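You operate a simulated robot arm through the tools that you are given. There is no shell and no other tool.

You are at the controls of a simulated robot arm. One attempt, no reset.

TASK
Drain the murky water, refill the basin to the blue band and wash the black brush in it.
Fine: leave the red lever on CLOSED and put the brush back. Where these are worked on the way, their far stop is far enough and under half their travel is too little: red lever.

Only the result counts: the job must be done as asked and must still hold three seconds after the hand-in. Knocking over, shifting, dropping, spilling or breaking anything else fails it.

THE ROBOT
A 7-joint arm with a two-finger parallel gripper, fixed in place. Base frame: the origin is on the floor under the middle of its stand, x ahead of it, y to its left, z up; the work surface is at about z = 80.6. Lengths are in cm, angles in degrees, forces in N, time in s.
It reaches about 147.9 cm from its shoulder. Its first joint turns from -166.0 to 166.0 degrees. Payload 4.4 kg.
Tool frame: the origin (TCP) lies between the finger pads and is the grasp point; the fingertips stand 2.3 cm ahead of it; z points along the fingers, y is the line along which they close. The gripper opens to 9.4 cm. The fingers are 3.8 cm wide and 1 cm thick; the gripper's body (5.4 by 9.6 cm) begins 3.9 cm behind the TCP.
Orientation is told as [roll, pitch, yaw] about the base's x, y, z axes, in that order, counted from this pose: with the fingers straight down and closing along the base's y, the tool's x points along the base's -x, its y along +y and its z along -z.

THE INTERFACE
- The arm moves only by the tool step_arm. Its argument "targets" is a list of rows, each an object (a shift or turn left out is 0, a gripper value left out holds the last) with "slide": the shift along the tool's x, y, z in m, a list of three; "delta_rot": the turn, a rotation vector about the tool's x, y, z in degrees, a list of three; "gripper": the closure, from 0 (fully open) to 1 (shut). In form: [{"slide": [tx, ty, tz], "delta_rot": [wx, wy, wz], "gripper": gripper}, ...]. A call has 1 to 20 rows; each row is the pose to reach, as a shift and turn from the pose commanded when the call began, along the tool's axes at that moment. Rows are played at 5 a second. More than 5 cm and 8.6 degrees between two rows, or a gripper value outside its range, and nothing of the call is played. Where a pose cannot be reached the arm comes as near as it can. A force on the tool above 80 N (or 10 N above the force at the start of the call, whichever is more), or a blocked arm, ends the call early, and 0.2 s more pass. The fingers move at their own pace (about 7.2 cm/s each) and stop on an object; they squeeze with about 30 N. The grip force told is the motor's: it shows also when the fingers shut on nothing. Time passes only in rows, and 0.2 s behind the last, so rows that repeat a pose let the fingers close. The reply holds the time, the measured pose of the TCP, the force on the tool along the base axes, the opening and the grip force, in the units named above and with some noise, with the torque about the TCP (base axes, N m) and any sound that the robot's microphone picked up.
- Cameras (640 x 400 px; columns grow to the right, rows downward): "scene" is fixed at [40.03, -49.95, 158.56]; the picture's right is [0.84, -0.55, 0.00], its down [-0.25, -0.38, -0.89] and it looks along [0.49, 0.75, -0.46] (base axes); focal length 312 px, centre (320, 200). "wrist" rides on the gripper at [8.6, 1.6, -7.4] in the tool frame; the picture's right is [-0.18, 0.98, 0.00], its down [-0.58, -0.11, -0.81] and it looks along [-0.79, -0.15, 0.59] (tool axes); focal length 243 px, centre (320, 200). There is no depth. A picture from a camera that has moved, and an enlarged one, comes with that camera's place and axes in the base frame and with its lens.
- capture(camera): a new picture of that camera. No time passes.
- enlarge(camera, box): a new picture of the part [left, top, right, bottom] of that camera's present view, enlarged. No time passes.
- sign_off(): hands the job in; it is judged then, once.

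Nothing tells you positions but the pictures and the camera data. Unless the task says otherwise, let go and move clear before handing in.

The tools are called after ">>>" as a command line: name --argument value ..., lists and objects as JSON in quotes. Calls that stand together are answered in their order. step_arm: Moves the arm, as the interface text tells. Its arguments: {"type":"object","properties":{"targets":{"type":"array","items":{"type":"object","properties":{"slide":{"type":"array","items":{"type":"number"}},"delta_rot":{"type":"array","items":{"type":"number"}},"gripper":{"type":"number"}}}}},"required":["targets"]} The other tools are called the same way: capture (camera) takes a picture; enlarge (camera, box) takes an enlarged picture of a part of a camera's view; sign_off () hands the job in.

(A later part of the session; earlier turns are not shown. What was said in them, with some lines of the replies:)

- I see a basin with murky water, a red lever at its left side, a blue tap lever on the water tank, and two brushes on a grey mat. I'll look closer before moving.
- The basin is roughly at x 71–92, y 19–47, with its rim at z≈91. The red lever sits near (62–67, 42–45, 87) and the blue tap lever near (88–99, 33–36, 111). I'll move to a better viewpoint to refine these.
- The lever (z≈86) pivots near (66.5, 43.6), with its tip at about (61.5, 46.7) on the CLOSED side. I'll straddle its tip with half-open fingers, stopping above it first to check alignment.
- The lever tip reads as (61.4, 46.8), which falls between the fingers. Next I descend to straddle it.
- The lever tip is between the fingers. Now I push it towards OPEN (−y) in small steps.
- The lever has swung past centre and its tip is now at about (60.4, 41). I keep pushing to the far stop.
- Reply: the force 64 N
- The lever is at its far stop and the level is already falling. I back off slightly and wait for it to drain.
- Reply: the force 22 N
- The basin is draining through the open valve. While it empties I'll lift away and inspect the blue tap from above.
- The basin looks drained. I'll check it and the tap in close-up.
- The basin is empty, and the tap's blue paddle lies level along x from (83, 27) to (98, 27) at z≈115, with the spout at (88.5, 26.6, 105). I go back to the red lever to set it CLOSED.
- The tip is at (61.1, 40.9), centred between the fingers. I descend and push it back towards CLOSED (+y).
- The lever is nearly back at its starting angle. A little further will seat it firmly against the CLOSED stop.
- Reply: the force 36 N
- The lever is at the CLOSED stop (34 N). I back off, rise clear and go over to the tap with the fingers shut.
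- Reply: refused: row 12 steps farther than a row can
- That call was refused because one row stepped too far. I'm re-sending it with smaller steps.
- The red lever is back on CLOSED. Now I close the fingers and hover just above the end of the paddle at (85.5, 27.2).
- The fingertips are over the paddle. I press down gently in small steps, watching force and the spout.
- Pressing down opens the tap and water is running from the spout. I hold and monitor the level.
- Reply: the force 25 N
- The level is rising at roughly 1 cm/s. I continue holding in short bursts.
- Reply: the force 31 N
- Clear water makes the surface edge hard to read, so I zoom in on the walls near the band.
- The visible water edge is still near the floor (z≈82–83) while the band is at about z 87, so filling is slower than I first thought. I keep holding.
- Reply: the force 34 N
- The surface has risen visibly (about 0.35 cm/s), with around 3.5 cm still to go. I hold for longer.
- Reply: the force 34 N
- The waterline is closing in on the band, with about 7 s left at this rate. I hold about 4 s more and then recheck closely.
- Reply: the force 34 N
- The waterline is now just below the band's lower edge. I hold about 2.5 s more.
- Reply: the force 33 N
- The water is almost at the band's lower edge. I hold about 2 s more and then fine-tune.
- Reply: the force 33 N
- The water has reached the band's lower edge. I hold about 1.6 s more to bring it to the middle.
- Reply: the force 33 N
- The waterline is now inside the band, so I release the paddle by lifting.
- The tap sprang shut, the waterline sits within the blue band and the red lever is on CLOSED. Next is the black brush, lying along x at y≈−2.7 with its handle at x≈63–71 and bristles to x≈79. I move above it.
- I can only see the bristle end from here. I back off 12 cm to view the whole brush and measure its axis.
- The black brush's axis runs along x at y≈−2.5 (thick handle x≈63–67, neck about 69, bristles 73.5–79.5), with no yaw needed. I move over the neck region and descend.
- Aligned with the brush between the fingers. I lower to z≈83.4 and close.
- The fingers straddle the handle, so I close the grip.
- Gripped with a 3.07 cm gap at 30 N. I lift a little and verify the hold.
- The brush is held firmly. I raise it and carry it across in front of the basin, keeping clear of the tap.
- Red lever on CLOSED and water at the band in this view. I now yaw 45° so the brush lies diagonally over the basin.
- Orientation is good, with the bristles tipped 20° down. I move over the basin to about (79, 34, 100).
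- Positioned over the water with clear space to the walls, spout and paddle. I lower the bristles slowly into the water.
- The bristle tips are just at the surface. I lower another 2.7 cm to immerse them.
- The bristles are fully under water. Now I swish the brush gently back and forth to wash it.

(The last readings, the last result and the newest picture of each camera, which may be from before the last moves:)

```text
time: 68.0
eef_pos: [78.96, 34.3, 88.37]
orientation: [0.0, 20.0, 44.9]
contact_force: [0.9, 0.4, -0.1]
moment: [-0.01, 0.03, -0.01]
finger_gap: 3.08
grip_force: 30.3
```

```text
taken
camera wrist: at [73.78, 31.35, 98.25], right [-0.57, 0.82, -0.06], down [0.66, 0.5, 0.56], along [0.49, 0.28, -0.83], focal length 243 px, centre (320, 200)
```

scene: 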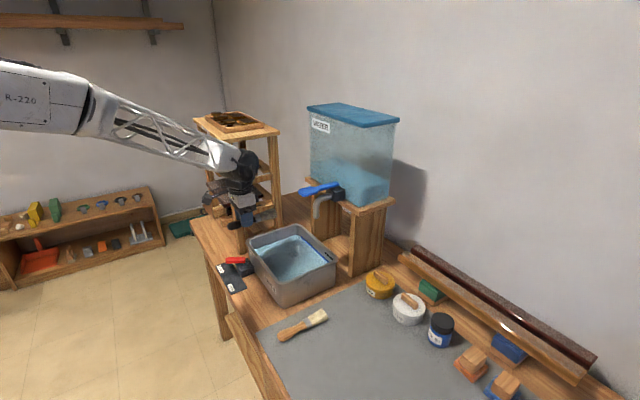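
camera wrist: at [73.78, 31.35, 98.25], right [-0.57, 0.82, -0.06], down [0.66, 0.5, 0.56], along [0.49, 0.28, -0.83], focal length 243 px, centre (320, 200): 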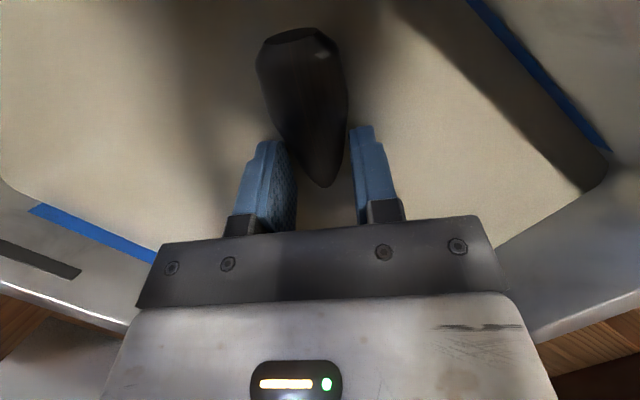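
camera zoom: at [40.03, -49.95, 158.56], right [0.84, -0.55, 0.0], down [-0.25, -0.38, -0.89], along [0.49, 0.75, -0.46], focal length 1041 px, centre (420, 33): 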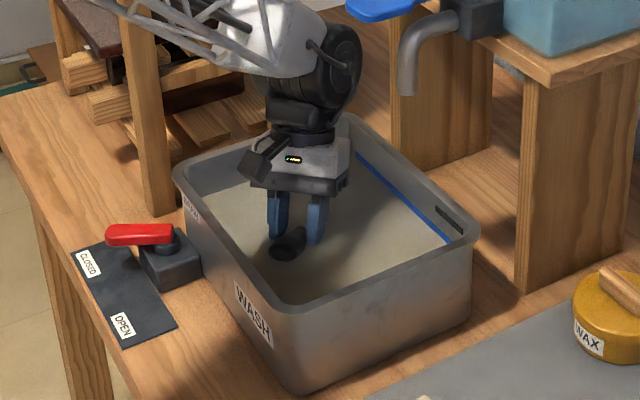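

The water has turned murky, so the dirt has come off. I lift the brush out and check the bristles.

>>> step_arm --targets '[{"slide": [0.0068, 0, -0.0188], "gripper": 1}, {"slide": [0.0137, 0, -0.0376], "gripper": 1}, {"slide": [0.0205, 0, -0.0564], "gripper": 1}, {"slide": [0.0274, 0, -0.0752], "gripper": 1}, {"slide": [0.0342, 0, -0.094], "gripper": 1}, {"slide": [0.04, 0, -0.11], "gripper": 1}, {"slide": [0.04, 0, -0.11], "gripper": 1}, {"slide": [0.04, 0, -0.11], "gripper": 1}, {"slide": [0.04, 0, -0.11], "gripper": 1}]'

>>> enlarge --camera "scene" --box '[240, 190, 340, 260]'

>>> enlarge --camera "scene" --box '[290, 220, 350, 270]'

```text
time: 70.0
eef_pos: [79.04, 33.96, 99.97]
orientation: [0.0, 19.9, 45.0]
contact_force: [-1.0, 0.2, -0.2]
moment: [-0.03, 0.01, 0.02]
finger_gap: 3.08
grip_force: 30.1
```

```text
5.71 times, centred on (290, 225) of scene
camera zoom: at [40.03, -49.95, 158.56], right [0.84, -0.55, 0.0], down [-0.25, -0.38, -0.89], along [0.49, 0.75, -0.46], focal length 1784 px, centre (491, 57)
```

zoom: 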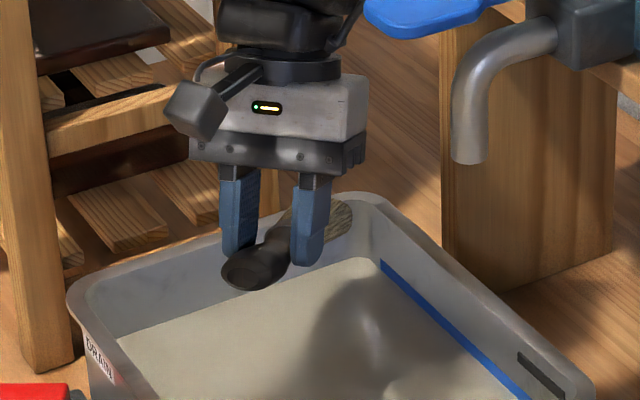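

```text
8.00 times, centred on (320, 245) of scene
camera zoom: at [40.03, -49.95, 158.56], right [0.84, -0.55, 0.0], down [-0.25, -0.38, -0.89], along [0.49, 0.75, -0.46], focal length 2498 px, centre (320, -160)
```

zoom: 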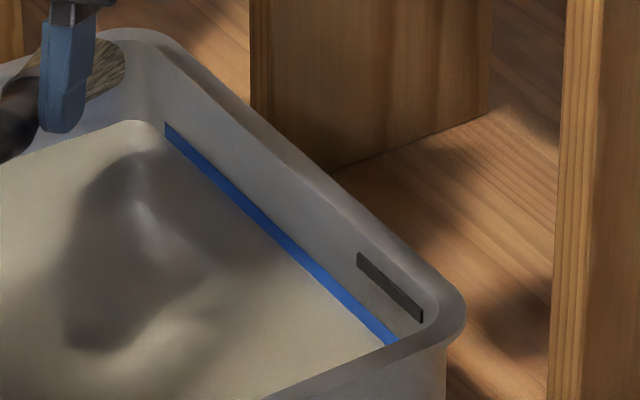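

The water is still at the band. I retrace the path out, level the brush and look at the bristles in better light.

>>> step_arm --targets '[{"slide": [0.0285, 0.0223, -0.013], "gripper": 1}, {"slide": [0.057, 0.0446, -0.026], "gripper": 1}, {"slide": [0.0854, 0.0668, -0.039], "gripper": 1}, {"slide": [0.1138, 0.0891, -0.0522], "gripper": 1}, {"slide": [0.1138, 0.0891, -0.0522], "gripper": 1}]'

>>> step_arm --targets '[{"delta_rot": [0, -7, 0], "gripper": 1}, {"delta_rot": [0, -14, 0], "gripper": 1}, {"delta_rot": [0, -20, 0], "gripper": 1}, {"delta_rot": [0, -20, 0], "gripper": 1}]'

>>> step_arm --targets '[{"delta_rot": [0, 0, 7.5], "gripper": 1}, {"delta_rot": [0, 0, 15], "gripper": 1}, {"delta_rot": [0, 0, 22.5], "gripper": 1}, {"delta_rot": [0, 0, 30], "gripper": 1}, {"delta_rot": [0, 0, 37.5], "gripper": 1}, {"delta_rot": [0, 0, 45], "gripper": 1}, {"delta_rot": [0, 0, 45], "gripper": 1}]'

>>> capture --camera "scene"

>>> enlarge --camera "scene" --box '[210, 180, 310, 250]'

```text
time: 71.2
eef_pos: [66.26, 33.97, 108.96]
orientation: [0.0, 20.0, 45.1]
contact_force: [0.6, -1.0, 0.2]
moment: [-0.02, 0.0, 0.0]
finger_gap: 3.11
grip_force: 29.9
```

```text
time: 72.2
eef_pos: [66.42, 33.94, 108.59]
orientation: [-0.1, -0.1, 45.0]
contact_force: [-0.5, 0.0, -1.5]
moment: [-0.01, 0.01, -0.03]
finger_gap: 3.1
grip_force: 30.6
```

```text
time: 73.8
eef_pos: [66.49, 34.11, 108.76]
orientation: [0.0, -0.1, -0.1]
contact_force: [0.6, 1.1, -0.1]
moment: [0.01, 0.05, -0.02]
finger_gap: 3.11
grip_force: 29.8
```

```text
taken
```

scene: 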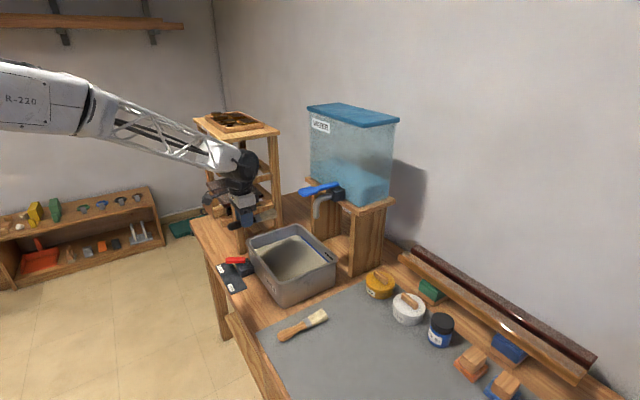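

```text
5.71 times, centred on (260, 215) of scene
camera zoom: at [40.03, -49.95, 158.56], right [0.84, -0.55, 0.0], down [-0.25, -0.38, -0.89], along [0.49, 0.75, -0.46], focal length 1784 px, centre (663, 114)
```

zoom: 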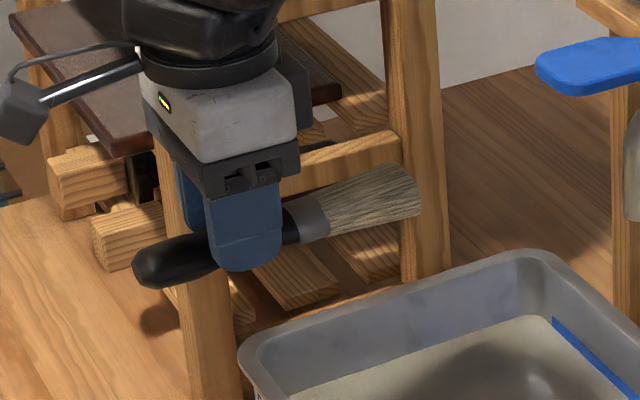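

The blotches are gone and the bristles look uniform. I carry the brush back over its original spot along the reverse path.

>>> step_arm --targets '[{"slide": [0, -0.015, 0], "gripper": 1}, {"slide": [0, -0.05, 0], "gripper": 1}, {"slide": [0, -0.09, 0], "gripper": 1}, {"slide": [0, -0.13, 0], "gripper": 1}, {"slide": [0, -0.17, 0], "gripper": 1}, {"slide": [0, -0.21, 0], "gripper": 1}, {"slide": [0, -0.25, 0], "gripper": 1}, {"slide": [0, -0.29, 0], "gripper": 1}, {"slide": [0, -0.33, 0], "gripper": 1}, {"slide": [-0.01, -0.355, 0.03], "gripper": 1}, {"slide": [-0.015, -0.365, 0.07], "gripper": 1}, {"slide": [-0.02, -0.365, 0.11], "gripper": 1}, {"slide": [-0.02, -0.365, 0.15], "gripper": 1}, {"slide": [-0.02, -0.365, 0.15], "gripper": 1}]'

>>> enlarge --camera "scene" --box '[250, 250, 390, 370]'

>>> capture --camera "wrist"

```text
time: 76.8
eef_pos: [68.33, -2.49, 93.86]
orientation: [0.0, 0.0, 0.0]
contact_force: [-0.3, 0.5, -1.5]
moment: [0.0, 0.03, 0.01]
finger_gap: 3.12
grip_force: 29.9
```

```text
3.33 times, centred on (320, 310) of scene
camera zoom: at [40.03, -49.95, 158.56], right [0.84, -0.55, 0.0], down [-0.25, -0.38, -0.89], along [0.49, 0.75, -0.46], focal length 1041 px, centre (320, -167)
```

zoom: 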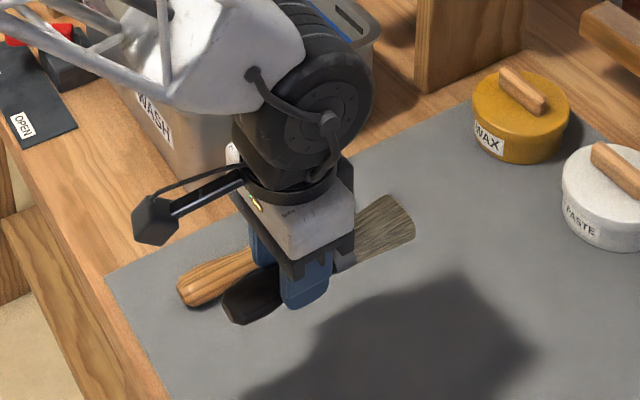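

```text
taken
camera wrist: at [59.6, -0.78, 101.17], right [0.18, 0.98, 0.0], down [0.58, -0.11, 0.81], along [0.79, -0.15, -0.59], focal length 243 px, centre (320, 200)
```

wrist: 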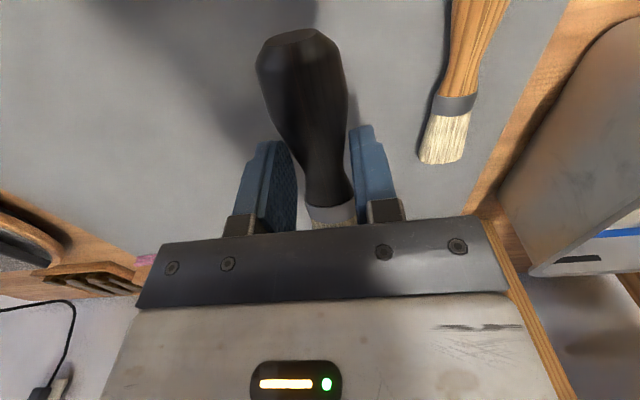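

Everything matches the lift-off pose. I lower the brush gently back onto the mat.

>>> step_arm --targets '[{"slide": [0, 0, 0.03], "gripper": 1}, {"slide": [0, 0, 0.06], "gripper": 1}, {"slide": [0, 0, 0.08], "gripper": 1}, {"slide": [0, 0, 0.092], "gripper": 1}, {"slide": [0, 0, 0.099], "gripper": 1}, {"slide": [0, 0, 0.099], "gripper": 1}]'

>>> enlarge --camera "scene" --box '[250, 280, 390, 390]'

```text
time: 78.2
eef_pos: [68.32, -2.44, 83.86]
orientation: [0.0, 0.0, 0.1]
contact_force: [0.0, 0.4, -1.5]
moment: [0.03, 0.02, -0.02]
finger_gap: 3.11
grip_force: 29.8
```

```text
3.64 times, centred on (320, 335) of scene
camera zoom: at [40.03, -49.95, 158.56], right [0.84, -0.55, 0.0], down [-0.25, -0.38, -0.89], along [0.49, 0.75, -0.46], focal length 1135 px, centre (320, -291)
```

zoom: 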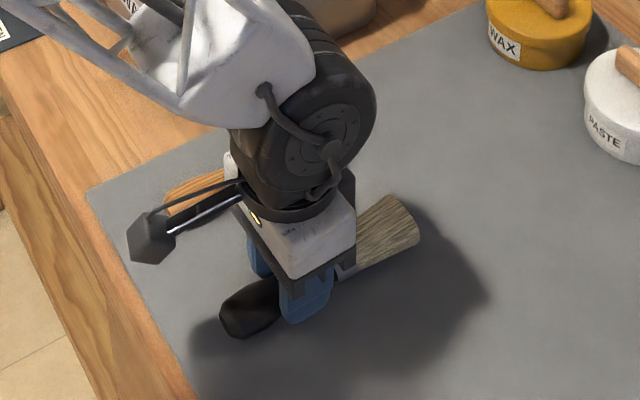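

The brush is resting at its original height. I lower the last millimetre, open slowly and rise straight up.

>>> step_arm --targets '[{"slide": [0, 0, 0.001], "gripper": 1}, {"slide": [0, 0, 0.0015], "gripper": 1}, {"slide": [0, 0, 0.0015], "gripper": 0.65}, {"slide": [0, 0, 0.0015], "gripper": 0.6}, {"slide": [0, 0, 0.0015], "gripper": 0.5}, {"slide": [0, 0, 0.0015], "gripper": 0.4}, {"slide": [0, 0, 0.0015], "gripper": 0.3}, {"slide": [0, 0, 0.0015], "gripper": 0.3}]'

>>> capture --camera "wrist"

```text
time: 80.0
eef_pos: [68.41, -2.48, 83.7]
orientation: [0.0, 0.1, 0.0]
contact_force: [-0.1, 0.1, 0.4]
moment: [0.0, -0.02, 0.0]
finger_gap: 6.57
grip_force: 0.0
```

```text
taken
camera wrist: at [59.68, -0.83, 91.17], right [0.18, 0.98, 0.0], down [0.58, -0.11, 0.81], along [0.79, -0.15, -0.59], focal length 243 px, centre (320, 200)
```

wrist: 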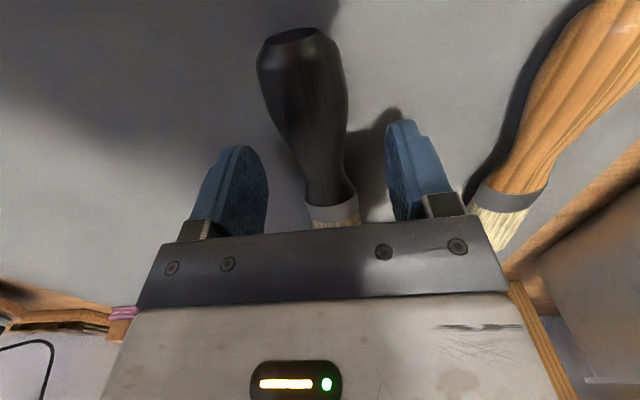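

The brush is released in place. I rise straight up and move back towards the robot to clear the view.

>>> step_arm --targets '[{"slide": [0, 0, -0.03], "gripper": 0.3}, {"slide": [0, 0, -0.07], "gripper": 0.3}, {"slide": [0, 0, -0.115], "gripper": 0.3}, {"slide": [0, 0, -0.16], "gripper": 0.3}, {"slide": [0.01, 0, -0.205], "gripper": 0.2}, {"slide": [0.03, 0, -0.245], "gripper": 0.1}, {"slide": [0.06, 0, -0.28], "gripper": 0}, {"slide": [0.09, 0, -0.31], "gripper": 0}, {"slide": [0.12, 0, -0.34], "gripper": 0}, {"slide": [0.15, 0, -0.37], "gripper": 0}, {"slide": [0.17, 0, -0.4], "gripper": 0}, {"slide": [0.17, 0, -0.4], "gripper": 0}]'

>>> capture --camera "scene"

>>> enlarge --camera "scene" --box '[250, 290, 370, 380]'

>>> enlarge --camera "scene" --box '[190, 200, 350, 310]'

>>> enlarge --camera "scene" --box '[295, 225, 335, 255]'

>>> capture --camera "wrist"

```text
time: 82.6
eef_pos: [51.31, -2.4, 123.65]
orientation: [0.0, 0.0, 0.0]
contact_force: [-0.6, -0.3, 0.1]
moment: [0.0, -0.01, -0.01]
finger_gap: 9.39
grip_force: 0.1
```

```text
taken
```

scene: 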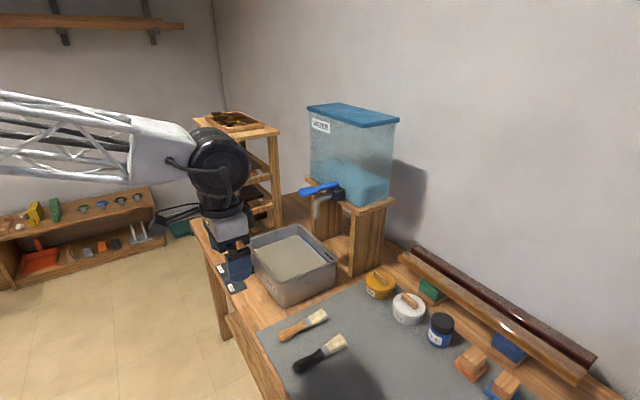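

```text
4.44 times, centred on (310, 335) of scene
camera zoom: at [40.03, -49.95, 158.56], right [0.84, -0.55, 0.0], down [-0.25, -0.38, -0.89], along [0.49, 0.75, -0.46], focal length 1388 px, centre (364, -400)
```

zoom: 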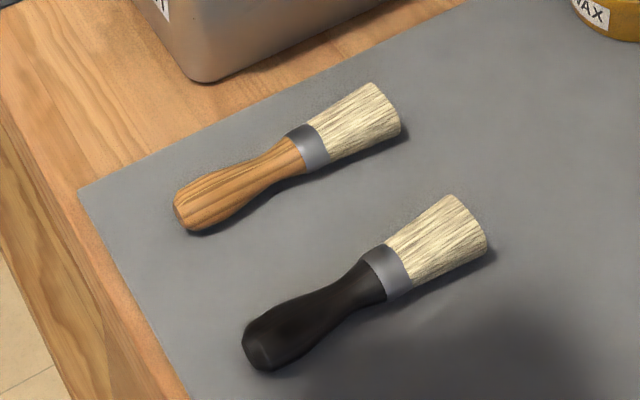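

```text
3.64 times, centred on (270, 255) of scene
camera zoom: at [40.03, -49.95, 158.56], right [0.84, -0.55, 0.0], down [-0.25, -0.38, -0.89], along [0.49, 0.75, -0.46], focal length 1135 px, centre (502, 0)
```

zoom: 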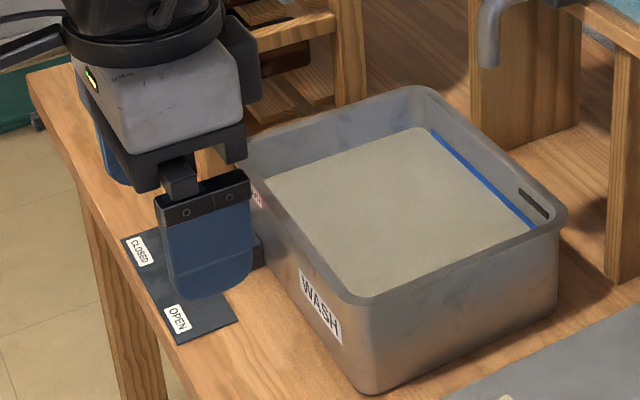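

```text
13.33 times, centred on (315, 240) of scene
camera zoom: at [40.03, -49.95, 158.56], right [0.84, -0.55, 0.0], down [-0.25, -0.38, -0.89], along [0.49, 0.75, -0.46], focal length 4163 px, centre (387, -333)
```

zoom: 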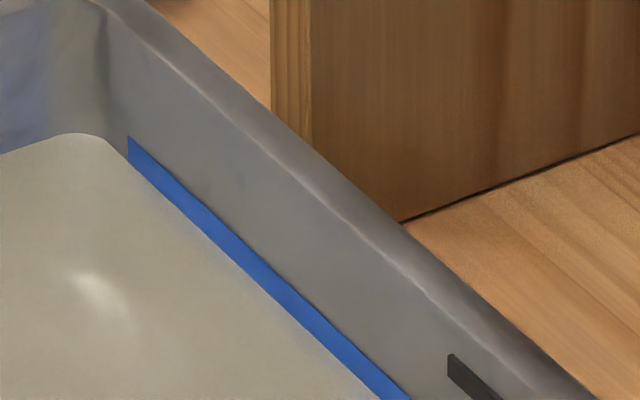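

```text
taken
camera wrist: at [42.64, -0.77, 131.26], right [0.18, 0.98, 0.0], down [0.58, -0.11, 0.81], along [0.79, -0.15, -0.59], focal length 243 px, centre (320, 200)
```

wrist: 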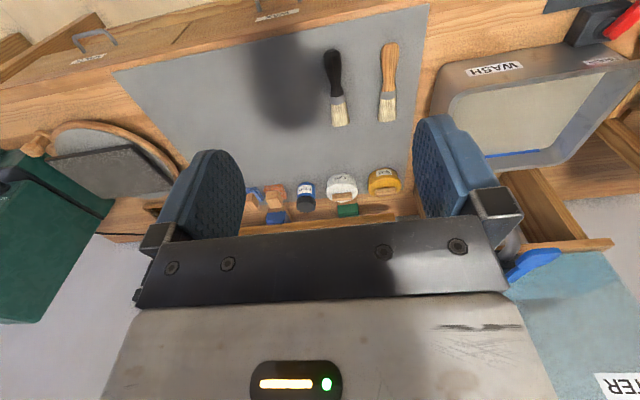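

The brush bristles are clean and it lies back in its original place. The water is steady at the blue band, the tap is shut, the red lever was last seen on CLOSED and nothing else has moved. The arm is clear, so I hand in.

>>> sign_off

```text
The job is handed in.
```

I drained the murky water, refilled the basin to the blue band and washed the black brush. I then put the brush back in its original place and handed the job in. I haven't seen a verdict.

- **Drain:** I pushed the red lever to its OPEN stop until the basin floor was bare. Then I pushed it back firmly to the CLOSED stop, where it stayed in every later view I had of it.
- **Refill:** The blue tap only runs while its paddle is held down, so I held it until the water was inside the band. The waterline sits a little below the band's middle and did not move in the 40 seconds after filling.
- **Wash:** I swished the bristles under water for about 8 seconds. They came out a clean cream colour with no blotches. The dirt from the brush has made the basin water murky again.

I saw nothing spilled, knocked over or shifted, and the arm was clear of everything at hand-in.
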